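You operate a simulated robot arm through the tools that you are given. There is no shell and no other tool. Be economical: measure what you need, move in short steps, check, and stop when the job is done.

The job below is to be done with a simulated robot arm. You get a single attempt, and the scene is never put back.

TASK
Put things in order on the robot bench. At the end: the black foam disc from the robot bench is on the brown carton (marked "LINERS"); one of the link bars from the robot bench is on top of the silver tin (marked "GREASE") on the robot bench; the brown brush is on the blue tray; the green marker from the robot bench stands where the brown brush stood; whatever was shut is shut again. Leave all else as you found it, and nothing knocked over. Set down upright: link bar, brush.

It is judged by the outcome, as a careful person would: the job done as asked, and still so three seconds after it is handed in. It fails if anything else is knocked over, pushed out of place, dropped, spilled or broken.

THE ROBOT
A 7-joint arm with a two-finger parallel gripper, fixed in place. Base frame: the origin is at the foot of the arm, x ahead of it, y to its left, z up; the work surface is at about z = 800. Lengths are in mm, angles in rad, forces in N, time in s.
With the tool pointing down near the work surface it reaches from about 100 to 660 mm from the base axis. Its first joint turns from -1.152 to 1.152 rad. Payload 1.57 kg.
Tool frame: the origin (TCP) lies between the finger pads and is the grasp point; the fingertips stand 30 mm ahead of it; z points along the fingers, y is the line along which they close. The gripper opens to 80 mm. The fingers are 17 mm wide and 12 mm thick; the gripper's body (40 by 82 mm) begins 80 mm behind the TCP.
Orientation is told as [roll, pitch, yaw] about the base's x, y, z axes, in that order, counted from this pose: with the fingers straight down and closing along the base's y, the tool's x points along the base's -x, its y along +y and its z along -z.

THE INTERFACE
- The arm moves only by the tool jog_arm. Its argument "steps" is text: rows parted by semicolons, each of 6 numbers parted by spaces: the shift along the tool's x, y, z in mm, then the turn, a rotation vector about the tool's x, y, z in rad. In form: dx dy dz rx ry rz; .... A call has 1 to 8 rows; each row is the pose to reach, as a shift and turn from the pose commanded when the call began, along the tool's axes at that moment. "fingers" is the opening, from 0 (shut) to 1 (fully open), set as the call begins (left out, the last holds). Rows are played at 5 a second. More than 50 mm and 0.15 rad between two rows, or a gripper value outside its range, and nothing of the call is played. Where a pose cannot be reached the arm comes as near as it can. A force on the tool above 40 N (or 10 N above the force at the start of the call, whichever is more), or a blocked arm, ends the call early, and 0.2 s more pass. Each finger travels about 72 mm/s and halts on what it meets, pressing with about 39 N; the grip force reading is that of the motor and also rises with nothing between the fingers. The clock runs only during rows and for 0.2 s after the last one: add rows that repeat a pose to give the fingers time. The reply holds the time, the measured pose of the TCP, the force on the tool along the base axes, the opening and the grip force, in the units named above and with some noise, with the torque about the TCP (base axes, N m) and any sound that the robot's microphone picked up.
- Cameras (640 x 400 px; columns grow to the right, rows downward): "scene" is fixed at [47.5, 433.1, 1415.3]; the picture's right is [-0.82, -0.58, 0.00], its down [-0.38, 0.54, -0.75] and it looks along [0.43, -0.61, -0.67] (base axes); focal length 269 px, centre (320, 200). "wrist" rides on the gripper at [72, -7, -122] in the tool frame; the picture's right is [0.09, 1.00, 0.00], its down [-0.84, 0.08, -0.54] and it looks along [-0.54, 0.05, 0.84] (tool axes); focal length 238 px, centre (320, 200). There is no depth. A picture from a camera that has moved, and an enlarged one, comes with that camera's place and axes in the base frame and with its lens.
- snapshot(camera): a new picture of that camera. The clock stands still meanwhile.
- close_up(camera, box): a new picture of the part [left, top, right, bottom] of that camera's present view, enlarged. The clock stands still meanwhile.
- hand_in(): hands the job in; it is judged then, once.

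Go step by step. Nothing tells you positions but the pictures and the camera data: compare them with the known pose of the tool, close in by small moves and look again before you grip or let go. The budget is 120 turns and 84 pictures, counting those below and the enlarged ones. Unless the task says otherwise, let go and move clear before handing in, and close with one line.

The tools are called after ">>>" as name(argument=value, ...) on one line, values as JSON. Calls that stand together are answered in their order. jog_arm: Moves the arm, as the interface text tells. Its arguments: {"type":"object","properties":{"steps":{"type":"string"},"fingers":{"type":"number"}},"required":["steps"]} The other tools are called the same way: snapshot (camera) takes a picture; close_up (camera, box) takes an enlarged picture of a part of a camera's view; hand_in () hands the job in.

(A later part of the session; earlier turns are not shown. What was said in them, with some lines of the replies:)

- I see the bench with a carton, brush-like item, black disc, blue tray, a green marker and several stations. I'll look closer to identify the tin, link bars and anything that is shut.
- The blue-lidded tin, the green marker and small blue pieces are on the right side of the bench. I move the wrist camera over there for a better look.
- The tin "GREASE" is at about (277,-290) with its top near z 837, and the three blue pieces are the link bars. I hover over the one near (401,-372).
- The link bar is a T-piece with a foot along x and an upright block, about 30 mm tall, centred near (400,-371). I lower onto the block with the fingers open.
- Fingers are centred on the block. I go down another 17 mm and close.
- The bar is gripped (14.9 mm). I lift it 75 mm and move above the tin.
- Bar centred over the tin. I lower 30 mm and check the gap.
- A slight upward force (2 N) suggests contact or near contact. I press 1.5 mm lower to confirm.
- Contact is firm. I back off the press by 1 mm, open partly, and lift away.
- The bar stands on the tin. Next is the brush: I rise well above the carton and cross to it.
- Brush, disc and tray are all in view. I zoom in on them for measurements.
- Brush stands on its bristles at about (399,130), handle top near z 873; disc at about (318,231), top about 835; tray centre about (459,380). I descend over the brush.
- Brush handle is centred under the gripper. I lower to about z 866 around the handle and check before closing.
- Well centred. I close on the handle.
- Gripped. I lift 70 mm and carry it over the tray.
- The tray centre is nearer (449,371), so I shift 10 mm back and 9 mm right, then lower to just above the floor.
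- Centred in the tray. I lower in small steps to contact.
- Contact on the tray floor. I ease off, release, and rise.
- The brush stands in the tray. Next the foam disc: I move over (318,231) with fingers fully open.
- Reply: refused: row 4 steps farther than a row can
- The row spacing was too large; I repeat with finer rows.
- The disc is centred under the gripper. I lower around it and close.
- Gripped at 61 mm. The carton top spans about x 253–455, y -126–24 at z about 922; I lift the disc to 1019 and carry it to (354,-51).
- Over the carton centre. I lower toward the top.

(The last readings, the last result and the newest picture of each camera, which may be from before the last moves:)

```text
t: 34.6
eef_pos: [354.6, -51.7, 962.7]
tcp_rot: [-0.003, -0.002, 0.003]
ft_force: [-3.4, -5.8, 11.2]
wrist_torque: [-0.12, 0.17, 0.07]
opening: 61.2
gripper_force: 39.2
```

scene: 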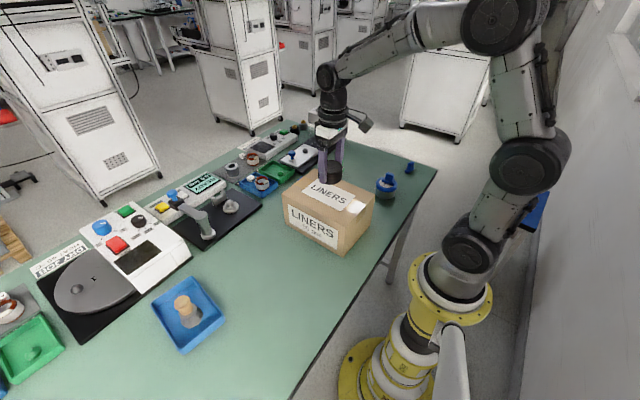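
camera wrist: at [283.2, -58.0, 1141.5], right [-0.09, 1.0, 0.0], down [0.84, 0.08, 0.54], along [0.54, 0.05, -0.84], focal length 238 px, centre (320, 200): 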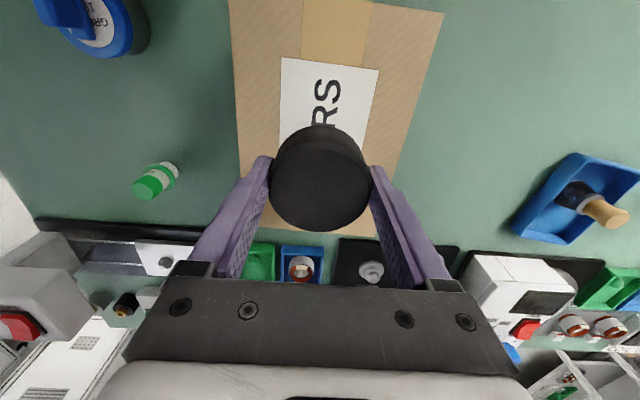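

Contact with the carton. I release and rise.

>>> jog_arm(steps="0 0 -0.4 0 0 0; 0 0 -0.4 0 0 0")

>>> jog_arm(steps="0 0 0 0 0 0; 0 0 0 0 0 0; 0 0 0 0 0 0; 0 0 -30 0 0 0; 0 0 -70 0 0 0; 0 0 -110 0 0 0; 0 0 -110 0 0 0", fingers=1)

>>> close_up(camera="scene", box=[270, 130, 390, 260])

>>> snapshot(camera="wrist")

```text
t: 35.2
eef_pos: [355.0, -50.7, 962.6]
tcp_rot: [0.0, -0.004, -0.001]
ft_force: [1.1, -5.4, 6.8]
wrist_torque: [-0.2, -0.05, -0.02]
opening: 61.3
gripper_force: 38.7
```

```text
t: 36.8
eef_pos: [354.6, -52.8, 1073.3]
tcp_rot: [-0.001, -0.001, 0.001]
ft_force: [-1.0, 0.5, -0.9]
wrist_torque: [0.02, 0.01, -0.01]
opening: 79.9
gripper_force: 0.0
```

```text
3.08 times, centred on (330, 195) of scene
camera zoom: at [47.5, 433.1, 1415.3], right [-0.82, -0.58, 0.0], down [-0.38, 0.54, -0.75], along [0.43, -0.61, -0.67], focal length 829 px, centre (289, 215)
```

zoom: 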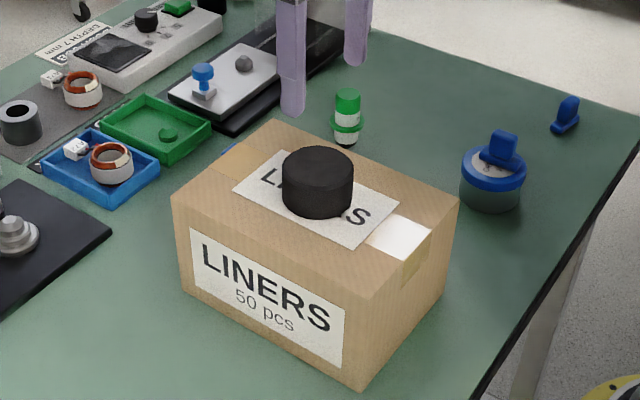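

```text
39 pictures are left
camera wrist: at [282.9, -58.2, 1195.4], right [-0.09, 1.0, 0.0], down [0.84, 0.08, 0.54], along [0.54, 0.05, -0.84], focal length 238 px, centre (320, 200)
```

wrist: 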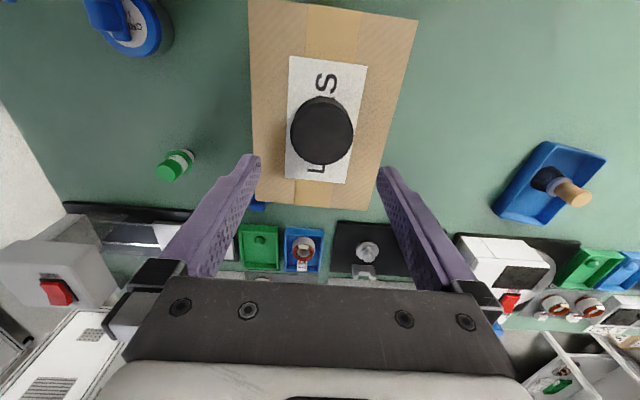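

The disc sits on the carton. Now the green marker at about (466,-280); I move above it.

>>> jog_arm(steps="-19 -38 0 0 0 0; -37 -77 0 0 0 0; -56 -115 0 0 0 0; -75 -153 0 0 0 0; -93 -192 0 0 0 0; -112 -230 0 0 0 0; -112 -230 45 0 0 0; -112 -230 90 0 0 0")

>>> jog_arm(steps="0 0 0 0 0 0; 0 0 20 0 0 0; 0 0 20 0 0 0", fingers=0.8)

>>> snapshot(camera="wrist")

>>> close_up(camera="scene", box=[300, 120, 380, 190])

```text
t: 38.6
eef_pos: [465.3, -279.1, 984.0]
tcp_rot: [0.0, -0.002, 0.0]
ft_force: [0.6, -0.3, 0.2]
wrist_torque: [0.0, 0.01, -0.01]
opening: 79.8
gripper_force: 0.0
```

```text
t: 39.4
eef_pos: [466.0, -280.0, 961.5]
tcp_rot: [0.0, -0.001, -0.001]
ft_force: [-0.4, -0.3, -0.1]
wrist_torque: [0.0, 0.0, 0.02]
opening: 63.8
gripper_force: 0.1
```

```text
38 pictures are left
camera wrist: at [393.6, -287.0, 1083.8], right [-0.09, 1.0, 0.0], down [0.84, 0.08, 0.54], along [0.54, 0.05, -0.84], focal length 238 px, centre (320, 200)
```

wrist: 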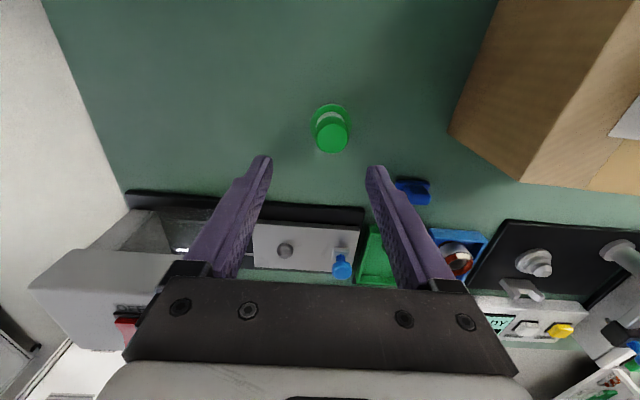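

```text
5.71 times, centred on (340, 155) of scene
camera zoom: at [47.5, 433.1, 1415.3], right [-0.82, -0.58, 0.0], down [-0.38, 0.54, -0.75], along [0.43, -0.61, -0.67], focal length 1539 px, centre (206, 457)
```

zoom: 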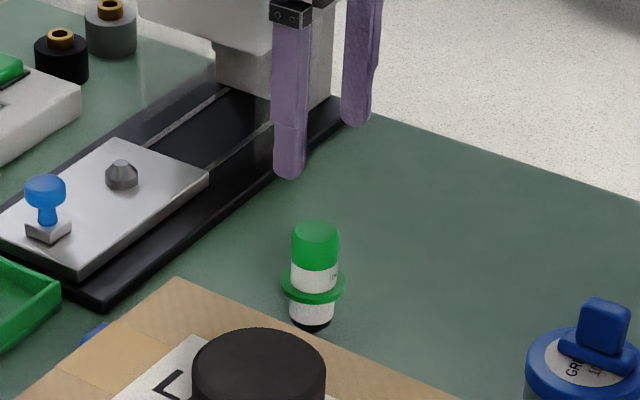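

The wrist view puts the marker at about (462,-269). I correct by 10 mm in y, lower a little and look again.

>>> jog_arm(steps="4 10 0 0 0 0; 4 10 30 0 0 0; 4 10 50 0 0 0; 4 10 50 0 0 0")

>>> snapshot(camera="wrist")

>>> close_up(camera="scene", box=[300, 120, 380, 190])

```text
t: 40.4
eef_pos: [463.3, -270.3, 913.2]
tcp_rot: [0.0, 0.0, 0.0]
ft_force: [0.3, 0.1, 0.5]
wrist_torque: [-0.01, 0.02, 0.02]
opening: 63.9
gripper_force: 0.0
```

```text
36 pictures are left
camera wrist: at [391.1, -278.2, 1034.6], right [-0.09, 1.0, 0.0], down [0.84, 0.08, 0.54], along [0.54, 0.05, -0.84], focal length 238 px, centre (320, 200)
```

wrist: 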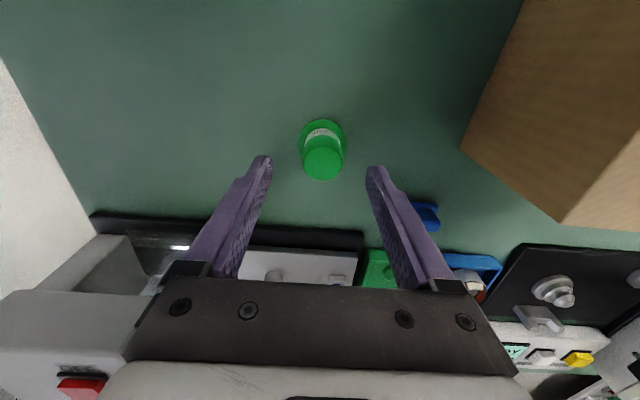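

```text
5.71 times, centred on (340, 155) of scene
camera zoom: at [47.5, 433.1, 1415.3], right [-0.82, -0.58, 0.0], down [-0.38, 0.54, -0.75], along [0.43, -0.61, -0.67], focal length 1539 px, centre (206, 457)
```

zoom: 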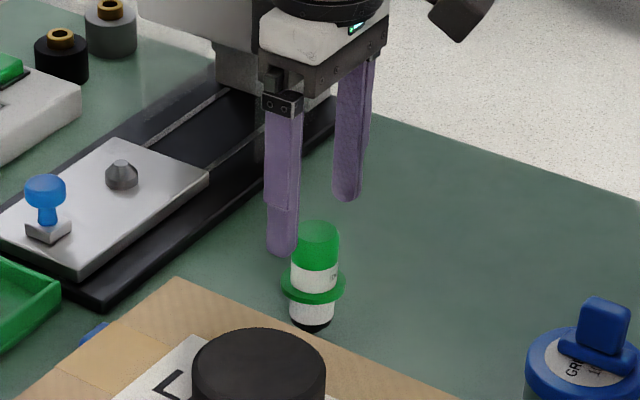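

Marker at about (464,-269), collar near z 825. I lower so the fingertips stay above the collar, and check.

>>> jog_arm(steps="-2 1 23 0 0 0; -2 1 45 0 0 0; -2 1 45 0 0 0")

>>> snapshot(camera="wrist")

>>> close_up(camera="scene", box=[300, 120, 380, 190])

```text
t: 41.2
eef_pos: [466.4, -271.4, 865.9]
tcp_rot: [0.001, 0.0, 0.0]
ft_force: [-0.1, -0.1, 0.4]
wrist_torque: [0.02, 0.0, 0.0]
opening: 63.9
gripper_force: 0.1
```

```text
34 pictures are left
camera wrist: at [394.9, -277.3, 989.0], right [-0.09, 1.0, 0.0], down [0.84, 0.08, 0.54], along [0.54, 0.05, -0.84], focal length 238 px, centre (320, 200)
```

wrist: 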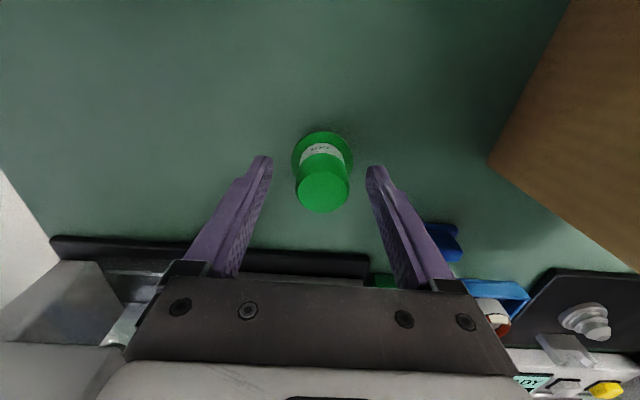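

```text
5.71 times, centred on (340, 155) of scene
camera zoom: at [47.5, 433.1, 1415.3], right [-0.82, -0.58, 0.0], down [-0.38, 0.54, -0.75], along [0.43, -0.61, -0.67], focal length 1539 px, centre (206, 457)
```

zoom: 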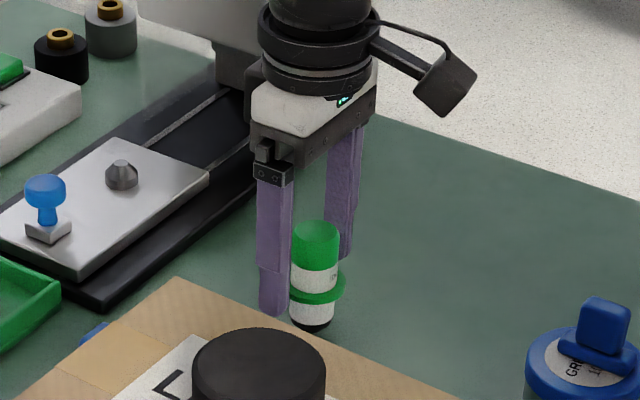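

Centred with tips above the collar. I close on it.

>>> jog_arm(steps="0 0 0 0 0 0; 0 0 0 0 0 0; 0 0 0 0 0 0; 0 0 0 0 0 0", fingers=0)

>>> jog_arm(steps="0 0 -10 0 0 0; 0 0 -20 0 0 0; 0 0 -20 0 0 0")

>>> close_up(camera="scene", box=[300, 120, 380, 190])

```text
t: 42.2
eef_pos: [466.0, -269.6, 866.5]
tcp_rot: [0.0, -0.001, 0.0]
ft_force: [0.4, -0.2, 0.4]
wrist_torque: [0.0, 0.02, 0.01]
opening: 40.2
gripper_force: 38.8
```

```text
t: 43.0
eef_pos: [466.2, -270.0, 886.1]
tcp_rot: [0.002, 0.0, 0.001]
ft_force: [-0.1, -0.1, -0.2]
wrist_torque: [-0.03, 0.01, 0.0]
opening: 39.8
gripper_force: 39.1
```

```text
5.71 times, centred on (340, 155) of scene
camera zoom: at [47.5, 433.1, 1415.3], right [-0.82, -0.58, 0.0], down [-0.38, 0.54, -0.75], along [0.43, -0.61, -0.67], focal length 1539 px, centre (206, 457)
```

zoom: 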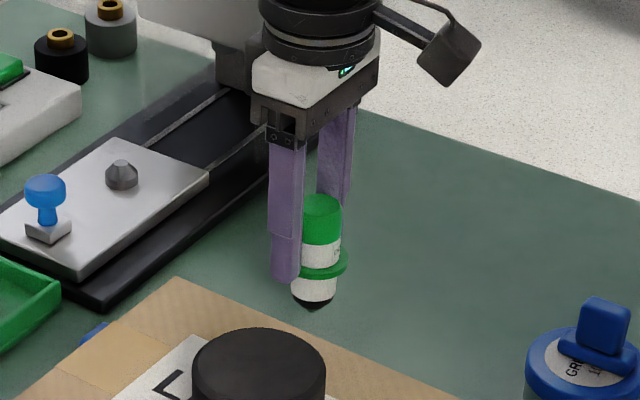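

The opening of 40 mm means the tips hold the collar. I check how it hangs before carrying it.

>>> close_up(camera="scene", box=[325, 135, 355, 165])

>>> close_up(camera="wrist", box=[260, 110, 390, 230])

```text
13.33 times, centred on (340, 150) of scene
camera zoom: at [47.5, 433.1, 1415.3], right [-0.82, -0.58, 0.0], down [-0.38, 0.54, -0.75], along [0.43, -0.61, -0.67], focal length 3591 px, centre (53, 867)
```

zoom: 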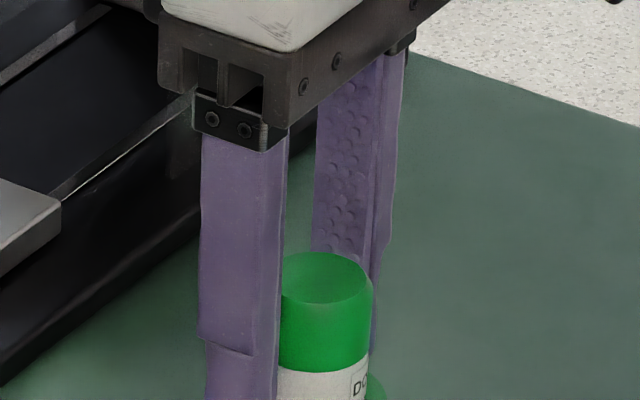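

```text
3.33 times, centred on (325, 170) of wrist
camera zoom: at [394.3, -276.5, 1008.1], right [-0.09, 1.0, 0.0], down [0.84, 0.08, 0.54], along [0.54, 0.05, -0.84], focal length 794 px, centre (303, 300)
```

zoom: 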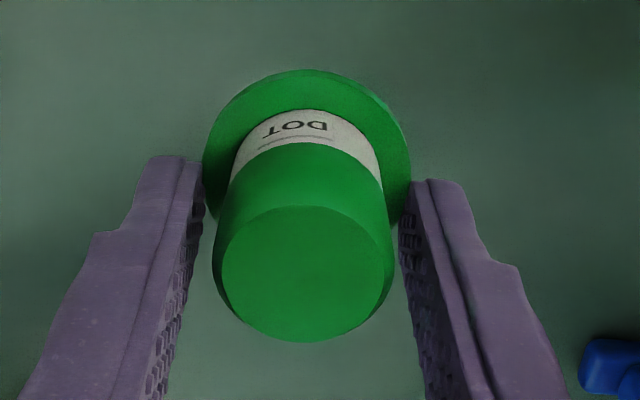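

The tips only catch the collar's rim, so I set it back down in place and regrip higher on the body.

>>> jog_arm(steps="0 0 10 0 0 0; 0 0 19.5 0 0 0; 0 0 19.5 0 0 0")

>>> jog_arm(steps="0 0 0 0 0 0; 0 0 0 0 0 0; 0 0 0 0 0 0; 0 0 -10 0 0 0; 0 0 -10 0 0 0", fingers=0.8)

>>> jog_arm(steps="0 0 0 0 0 0; 0 0 0 0 0 0; 0 0 0 0 0 0; 0 0 0 0 0 0", fingers=0)

>>> snapshot(camera="wrist")

>>> close_up(camera="scene", box=[310, 130, 370, 180])

```text
t: 43.8
eef_pos: [464.7, -269.0, 866.3]
tcp_rot: [0.0, -0.001, -0.001]
ft_force: [-0.9, 0.3, 4.4]
wrist_torque: [0.06, 0.08, 0.04]
opening: 40.1
gripper_force: 39.1
```

```text
t: 45.0
eef_pos: [465.2, -267.5, 877.0]
tcp_rot: [-0.002, 0.002, -0.002]
ft_force: [0.1, 0.0, 0.0]
wrist_torque: [-0.02, 0.02, -0.04]
opening: 63.8
gripper_force: 0.2
```

```text
t: 46.0
eef_pos: [465.4, -268.0, 877.4]
tcp_rot: [0.0, -0.001, 0.0]
ft_force: [0.5, 0.2, 1.0]
wrist_torque: [0.04, 0.02, -0.03]
opening: 28.2
gripper_force: 38.3
```

```text
29 pictures are left
camera wrist: at [394.0, -274.6, 999.4], right [-0.09, 1.0, 0.0], down [0.84, 0.08, 0.54], along [0.54, 0.05, -0.84], focal length 238 px, centre (320, 200)
```

wrist: 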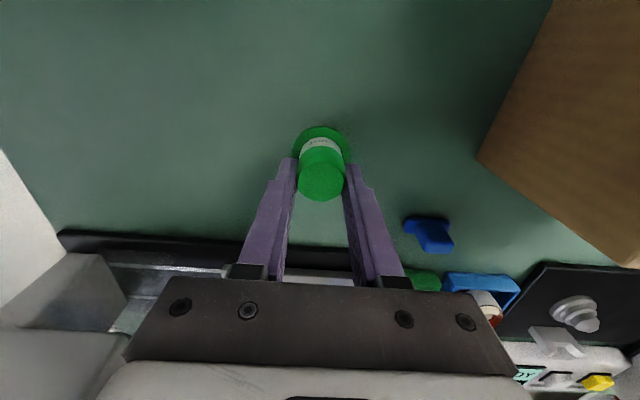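

```text
8.00 times, centred on (340, 155) of scene
camera zoom: at [47.5, 433.1, 1415.3], right [-0.82, -0.58, 0.0], down [-0.38, 0.54, -0.75], along [0.43, -0.61, -0.67], focal length 2154 px, centre (160, 560)
```

zoom: 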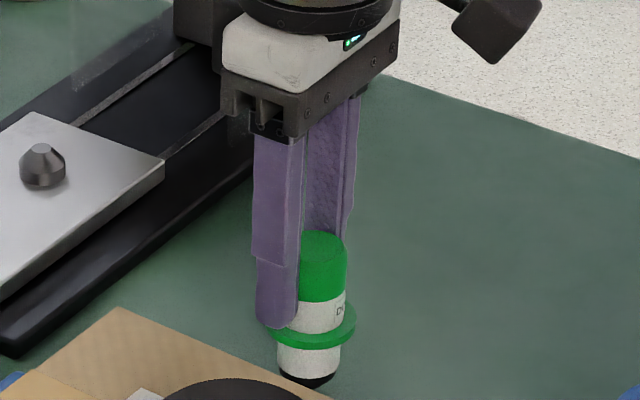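

Now it is held firmly on the body (28 mm). I lift high over the carton and carry it to the brush's former spot at (400,130).

>>> jog_arm(steps="0 0 -45 0 0 0; 0 0 -90 0 0 0; 0 0 -135 0 0 0; 0 0 -180 0 0 0; 7 44 -180 0 0 0; 14 88 -180 0 0 0; 21 132 -180 0 0 0; 28 176 -180 0 0 0")

>>> jog_arm(steps="8 45 0 0 0 0; 15 90 0 0 0 0; 23 135 0 0 0 0; 30 180 0 0 0 0; 37 223 0 0 0 0; 37 223 45 0 0 0; 37 223 90 0 0 0; 37 223 90 0 0 0")

>>> snapshot(camera="wrist")

>>> snapshot(camera="scene")

```text
t: 47.8
eef_pos: [431.5, -91.8, 1061.4]
tcp_rot: [-0.001, 0.002, -0.002]
ft_force: [0.9, 1.8, -0.8]
wrist_torque: [-0.04, 0.0, 0.04]
opening: 28.2
gripper_force: 38.3
```

```text
t: 49.6
eef_pos: [396.8, 130.9, 969.1]
tcp_rot: [-0.002, 0.0, 0.0]
ft_force: [-0.4, 0.3, -0.2]
wrist_torque: [0.01, 0.01, 0.01]
opening: 28.3
gripper_force: 38.8
```

```text
27 pictures are left
camera wrist: at [326.0, 124.0, 1090.8], right [-0.09, 1.0, 0.0], down [0.84, 0.08, 0.54], along [0.54, 0.05, -0.84], focal length 238 px, centre (320, 200)
```

wrist: 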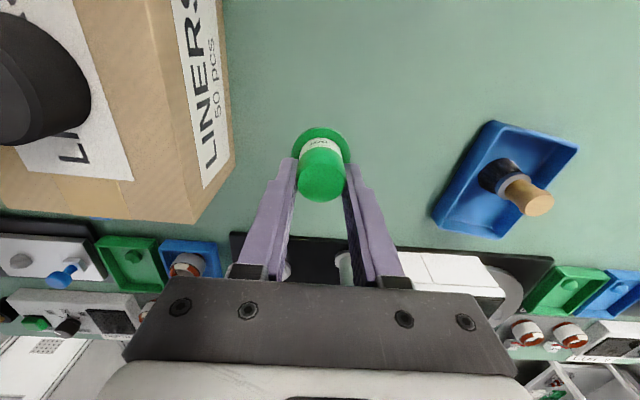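

```text
26 pictures are left
```

scene: 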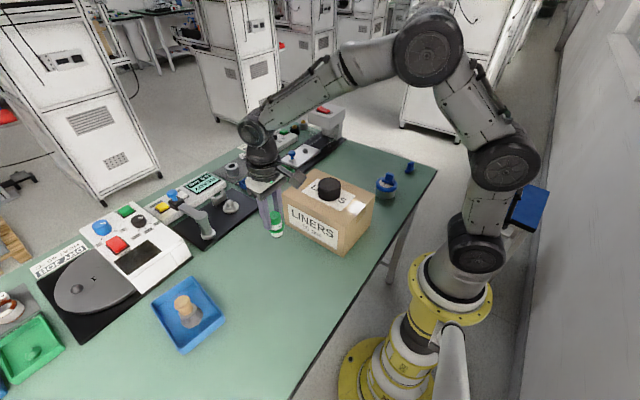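

Over the spot. I lower to about 8 mm above the bench, then step to contact.

>>> jog_arm(steps="0 0 40 0 0 0; 0 0 75 0 0 0; 0 0 85 0 0 0; 0 0 85 0 0 0")

>>> close_up(camera="scene", box=[240, 200, 320, 280])

>>> jog_arm(steps="0 0 2 0 0 0; 0 0 4 0 0 0; 0 0 4 0 0 0")

```text
t: 50.6
eef_pos: [399.8, 128.8, 882.3]
tcp_rot: [-0.001, 0.0, 0.001]
ft_force: [0.0, -0.4, -0.9]
wrist_torque: [-0.01, 0.0, -0.01]
opening: 28.4
gripper_force: 39.0
```

```text
5.00 times, centred on (280, 240) of scene
camera zoom: at [47.5, 433.1, 1415.3], right [-0.82, -0.58, 0.0], down [-0.38, 0.54, -0.75], along [0.43, -0.61, -0.67], focal length 1346 px, centre (520, 0)
```

zoom: 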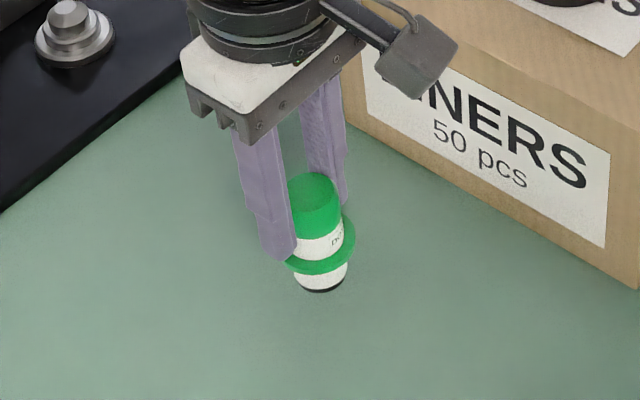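

```text
t: 51.4
eef_pos: [399.4, 129.2, 878.6]
tcp_rot: [0.001, 0.0, 0.0]
ft_force: [1.1, 1.4, -1.1]
wrist_torque: [0.04, 0.01, 0.01]
opening: 28.3
gripper_force: 38.1
```

>>> jog_arm(steps="0 0 0.8 0 0 0; 0 0 1.5 0 0 0; 0 0 1.5 0 0 0")

```text
t: 52.2
eef_pos: [399.9, 129.1, 877.7]
tcp_rot: [0.001, 0.001, 0.001]
ft_force: [0.3, 0.2, -0.4]
wrist_torque: [-0.01, 0.02, 0.0]
opening: 28.4
gripper_force: 38.3
```

>>> jog_arm(steps="0 0 0.6 0 0 0; 0 0 1.2 0 0 0; 0 0 1.2 0 0 0")

```text
t: 53.0
eef_pos: [399.9, 130.5, 876.7]
tcp_rot: [0.0, -0.001, 0.004]
ft_force: [-0.6, -1.8, 8.1]
wrist_torque: [-0.21, 0.11, 0.03]
opening: 28.1
gripper_force: 38.2
```

Contact with the bench. I ease off, open, and rise.

>>> jog_arm(steps="0 0 -0.5 0 0 0; 0 0 -0.5 0 0 0")

>>> jog_arm(steps="0 0 0 0 0 0; 0 0 0 0 0 0; 0 0 0 0 0 0; 0 0 -35 0 0 0; 0 0 -80 0 0 0; 0 0 -125 0 0 0; 0 0 -170 0 0 0; 0 0 -170 0 0 0", fingers=0.8)

>>> snapshot(camera="scene")

>>> snapshot(camera="wrist")

>>> close_up(camera="scene", box=[150, 140, 440, 340])

```text
t: 53.6
eef_pos: [399.8, 130.1, 877.2]
tcp_rot: [0.0, -0.003, 0.001]
ft_force: [1.3, -0.6, 8.8]
wrist_torque: [-0.02, -0.02, 0.01]
opening: 28.2
gripper_force: 38.1
```

```text
t: 55.4
eef_pos: [402.9, 129.7, 1050.9]
tcp_rot: [-0.001, 0.0, 0.0]
ft_force: [0.4, -0.2, -0.1]
wrist_torque: [-0.01, -0.01, -0.02]
opening: 64.2
gripper_force: 0.0
```

```text
24 pictures are left
```

scene: 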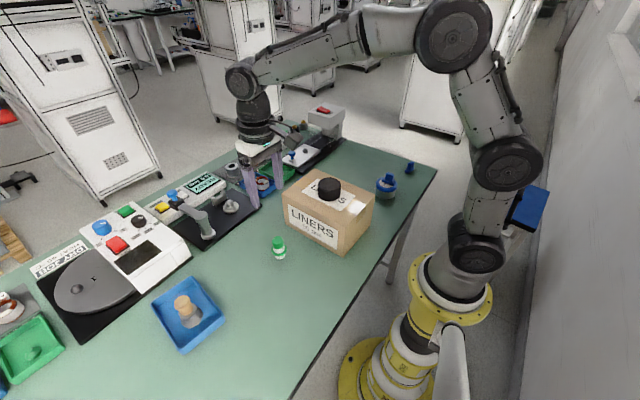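

```text
23 pictures are left
camera wrist: at [330.8, 122.9, 1172.7], right [-0.09, 1.0, 0.0], down [0.84, 0.08, 0.54], along [0.54, 0.05, -0.84], focal length 238 px, centre (320, 200)
```

wrist: 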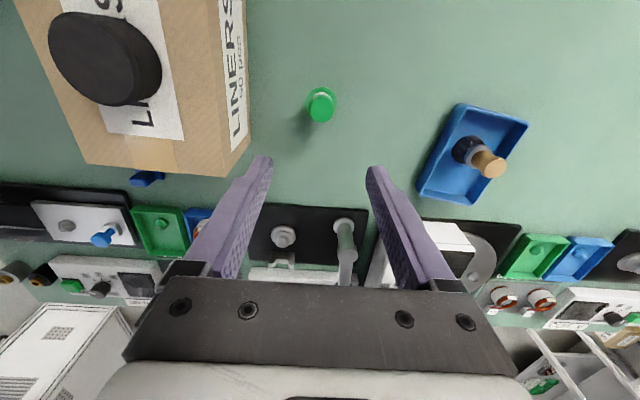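

```text
2.00 times, centred on (295, 240) of scene
camera zoom: at [47.5, 433.1, 1415.3], right [-0.82, -0.58, 0.0], down [-0.38, 0.54, -0.75], along [0.43, -0.61, -0.67], focal length 539 px, centre (370, 120)
```

zoom: 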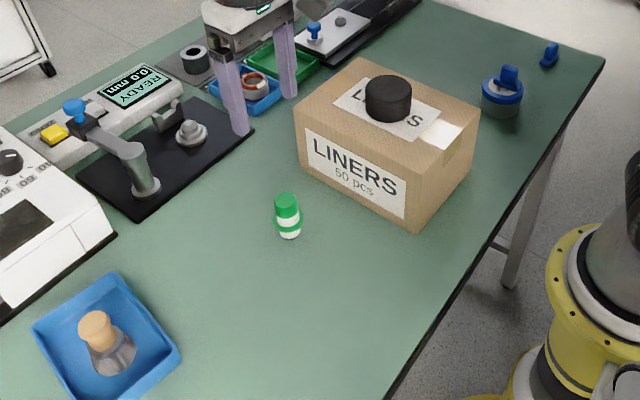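

All four items are in place and upright, nothing was opened, and the gripper is clear, so I hand in.

>>> hand_in()

```text
The job is handed in.
```

The job is handed in: the disc is on the carton, a link bar is on the grease tin, the brush is in the tray, and the marker stands where the brush was. I did not open anything, and the last pictures show nothing else knocked over or moved.
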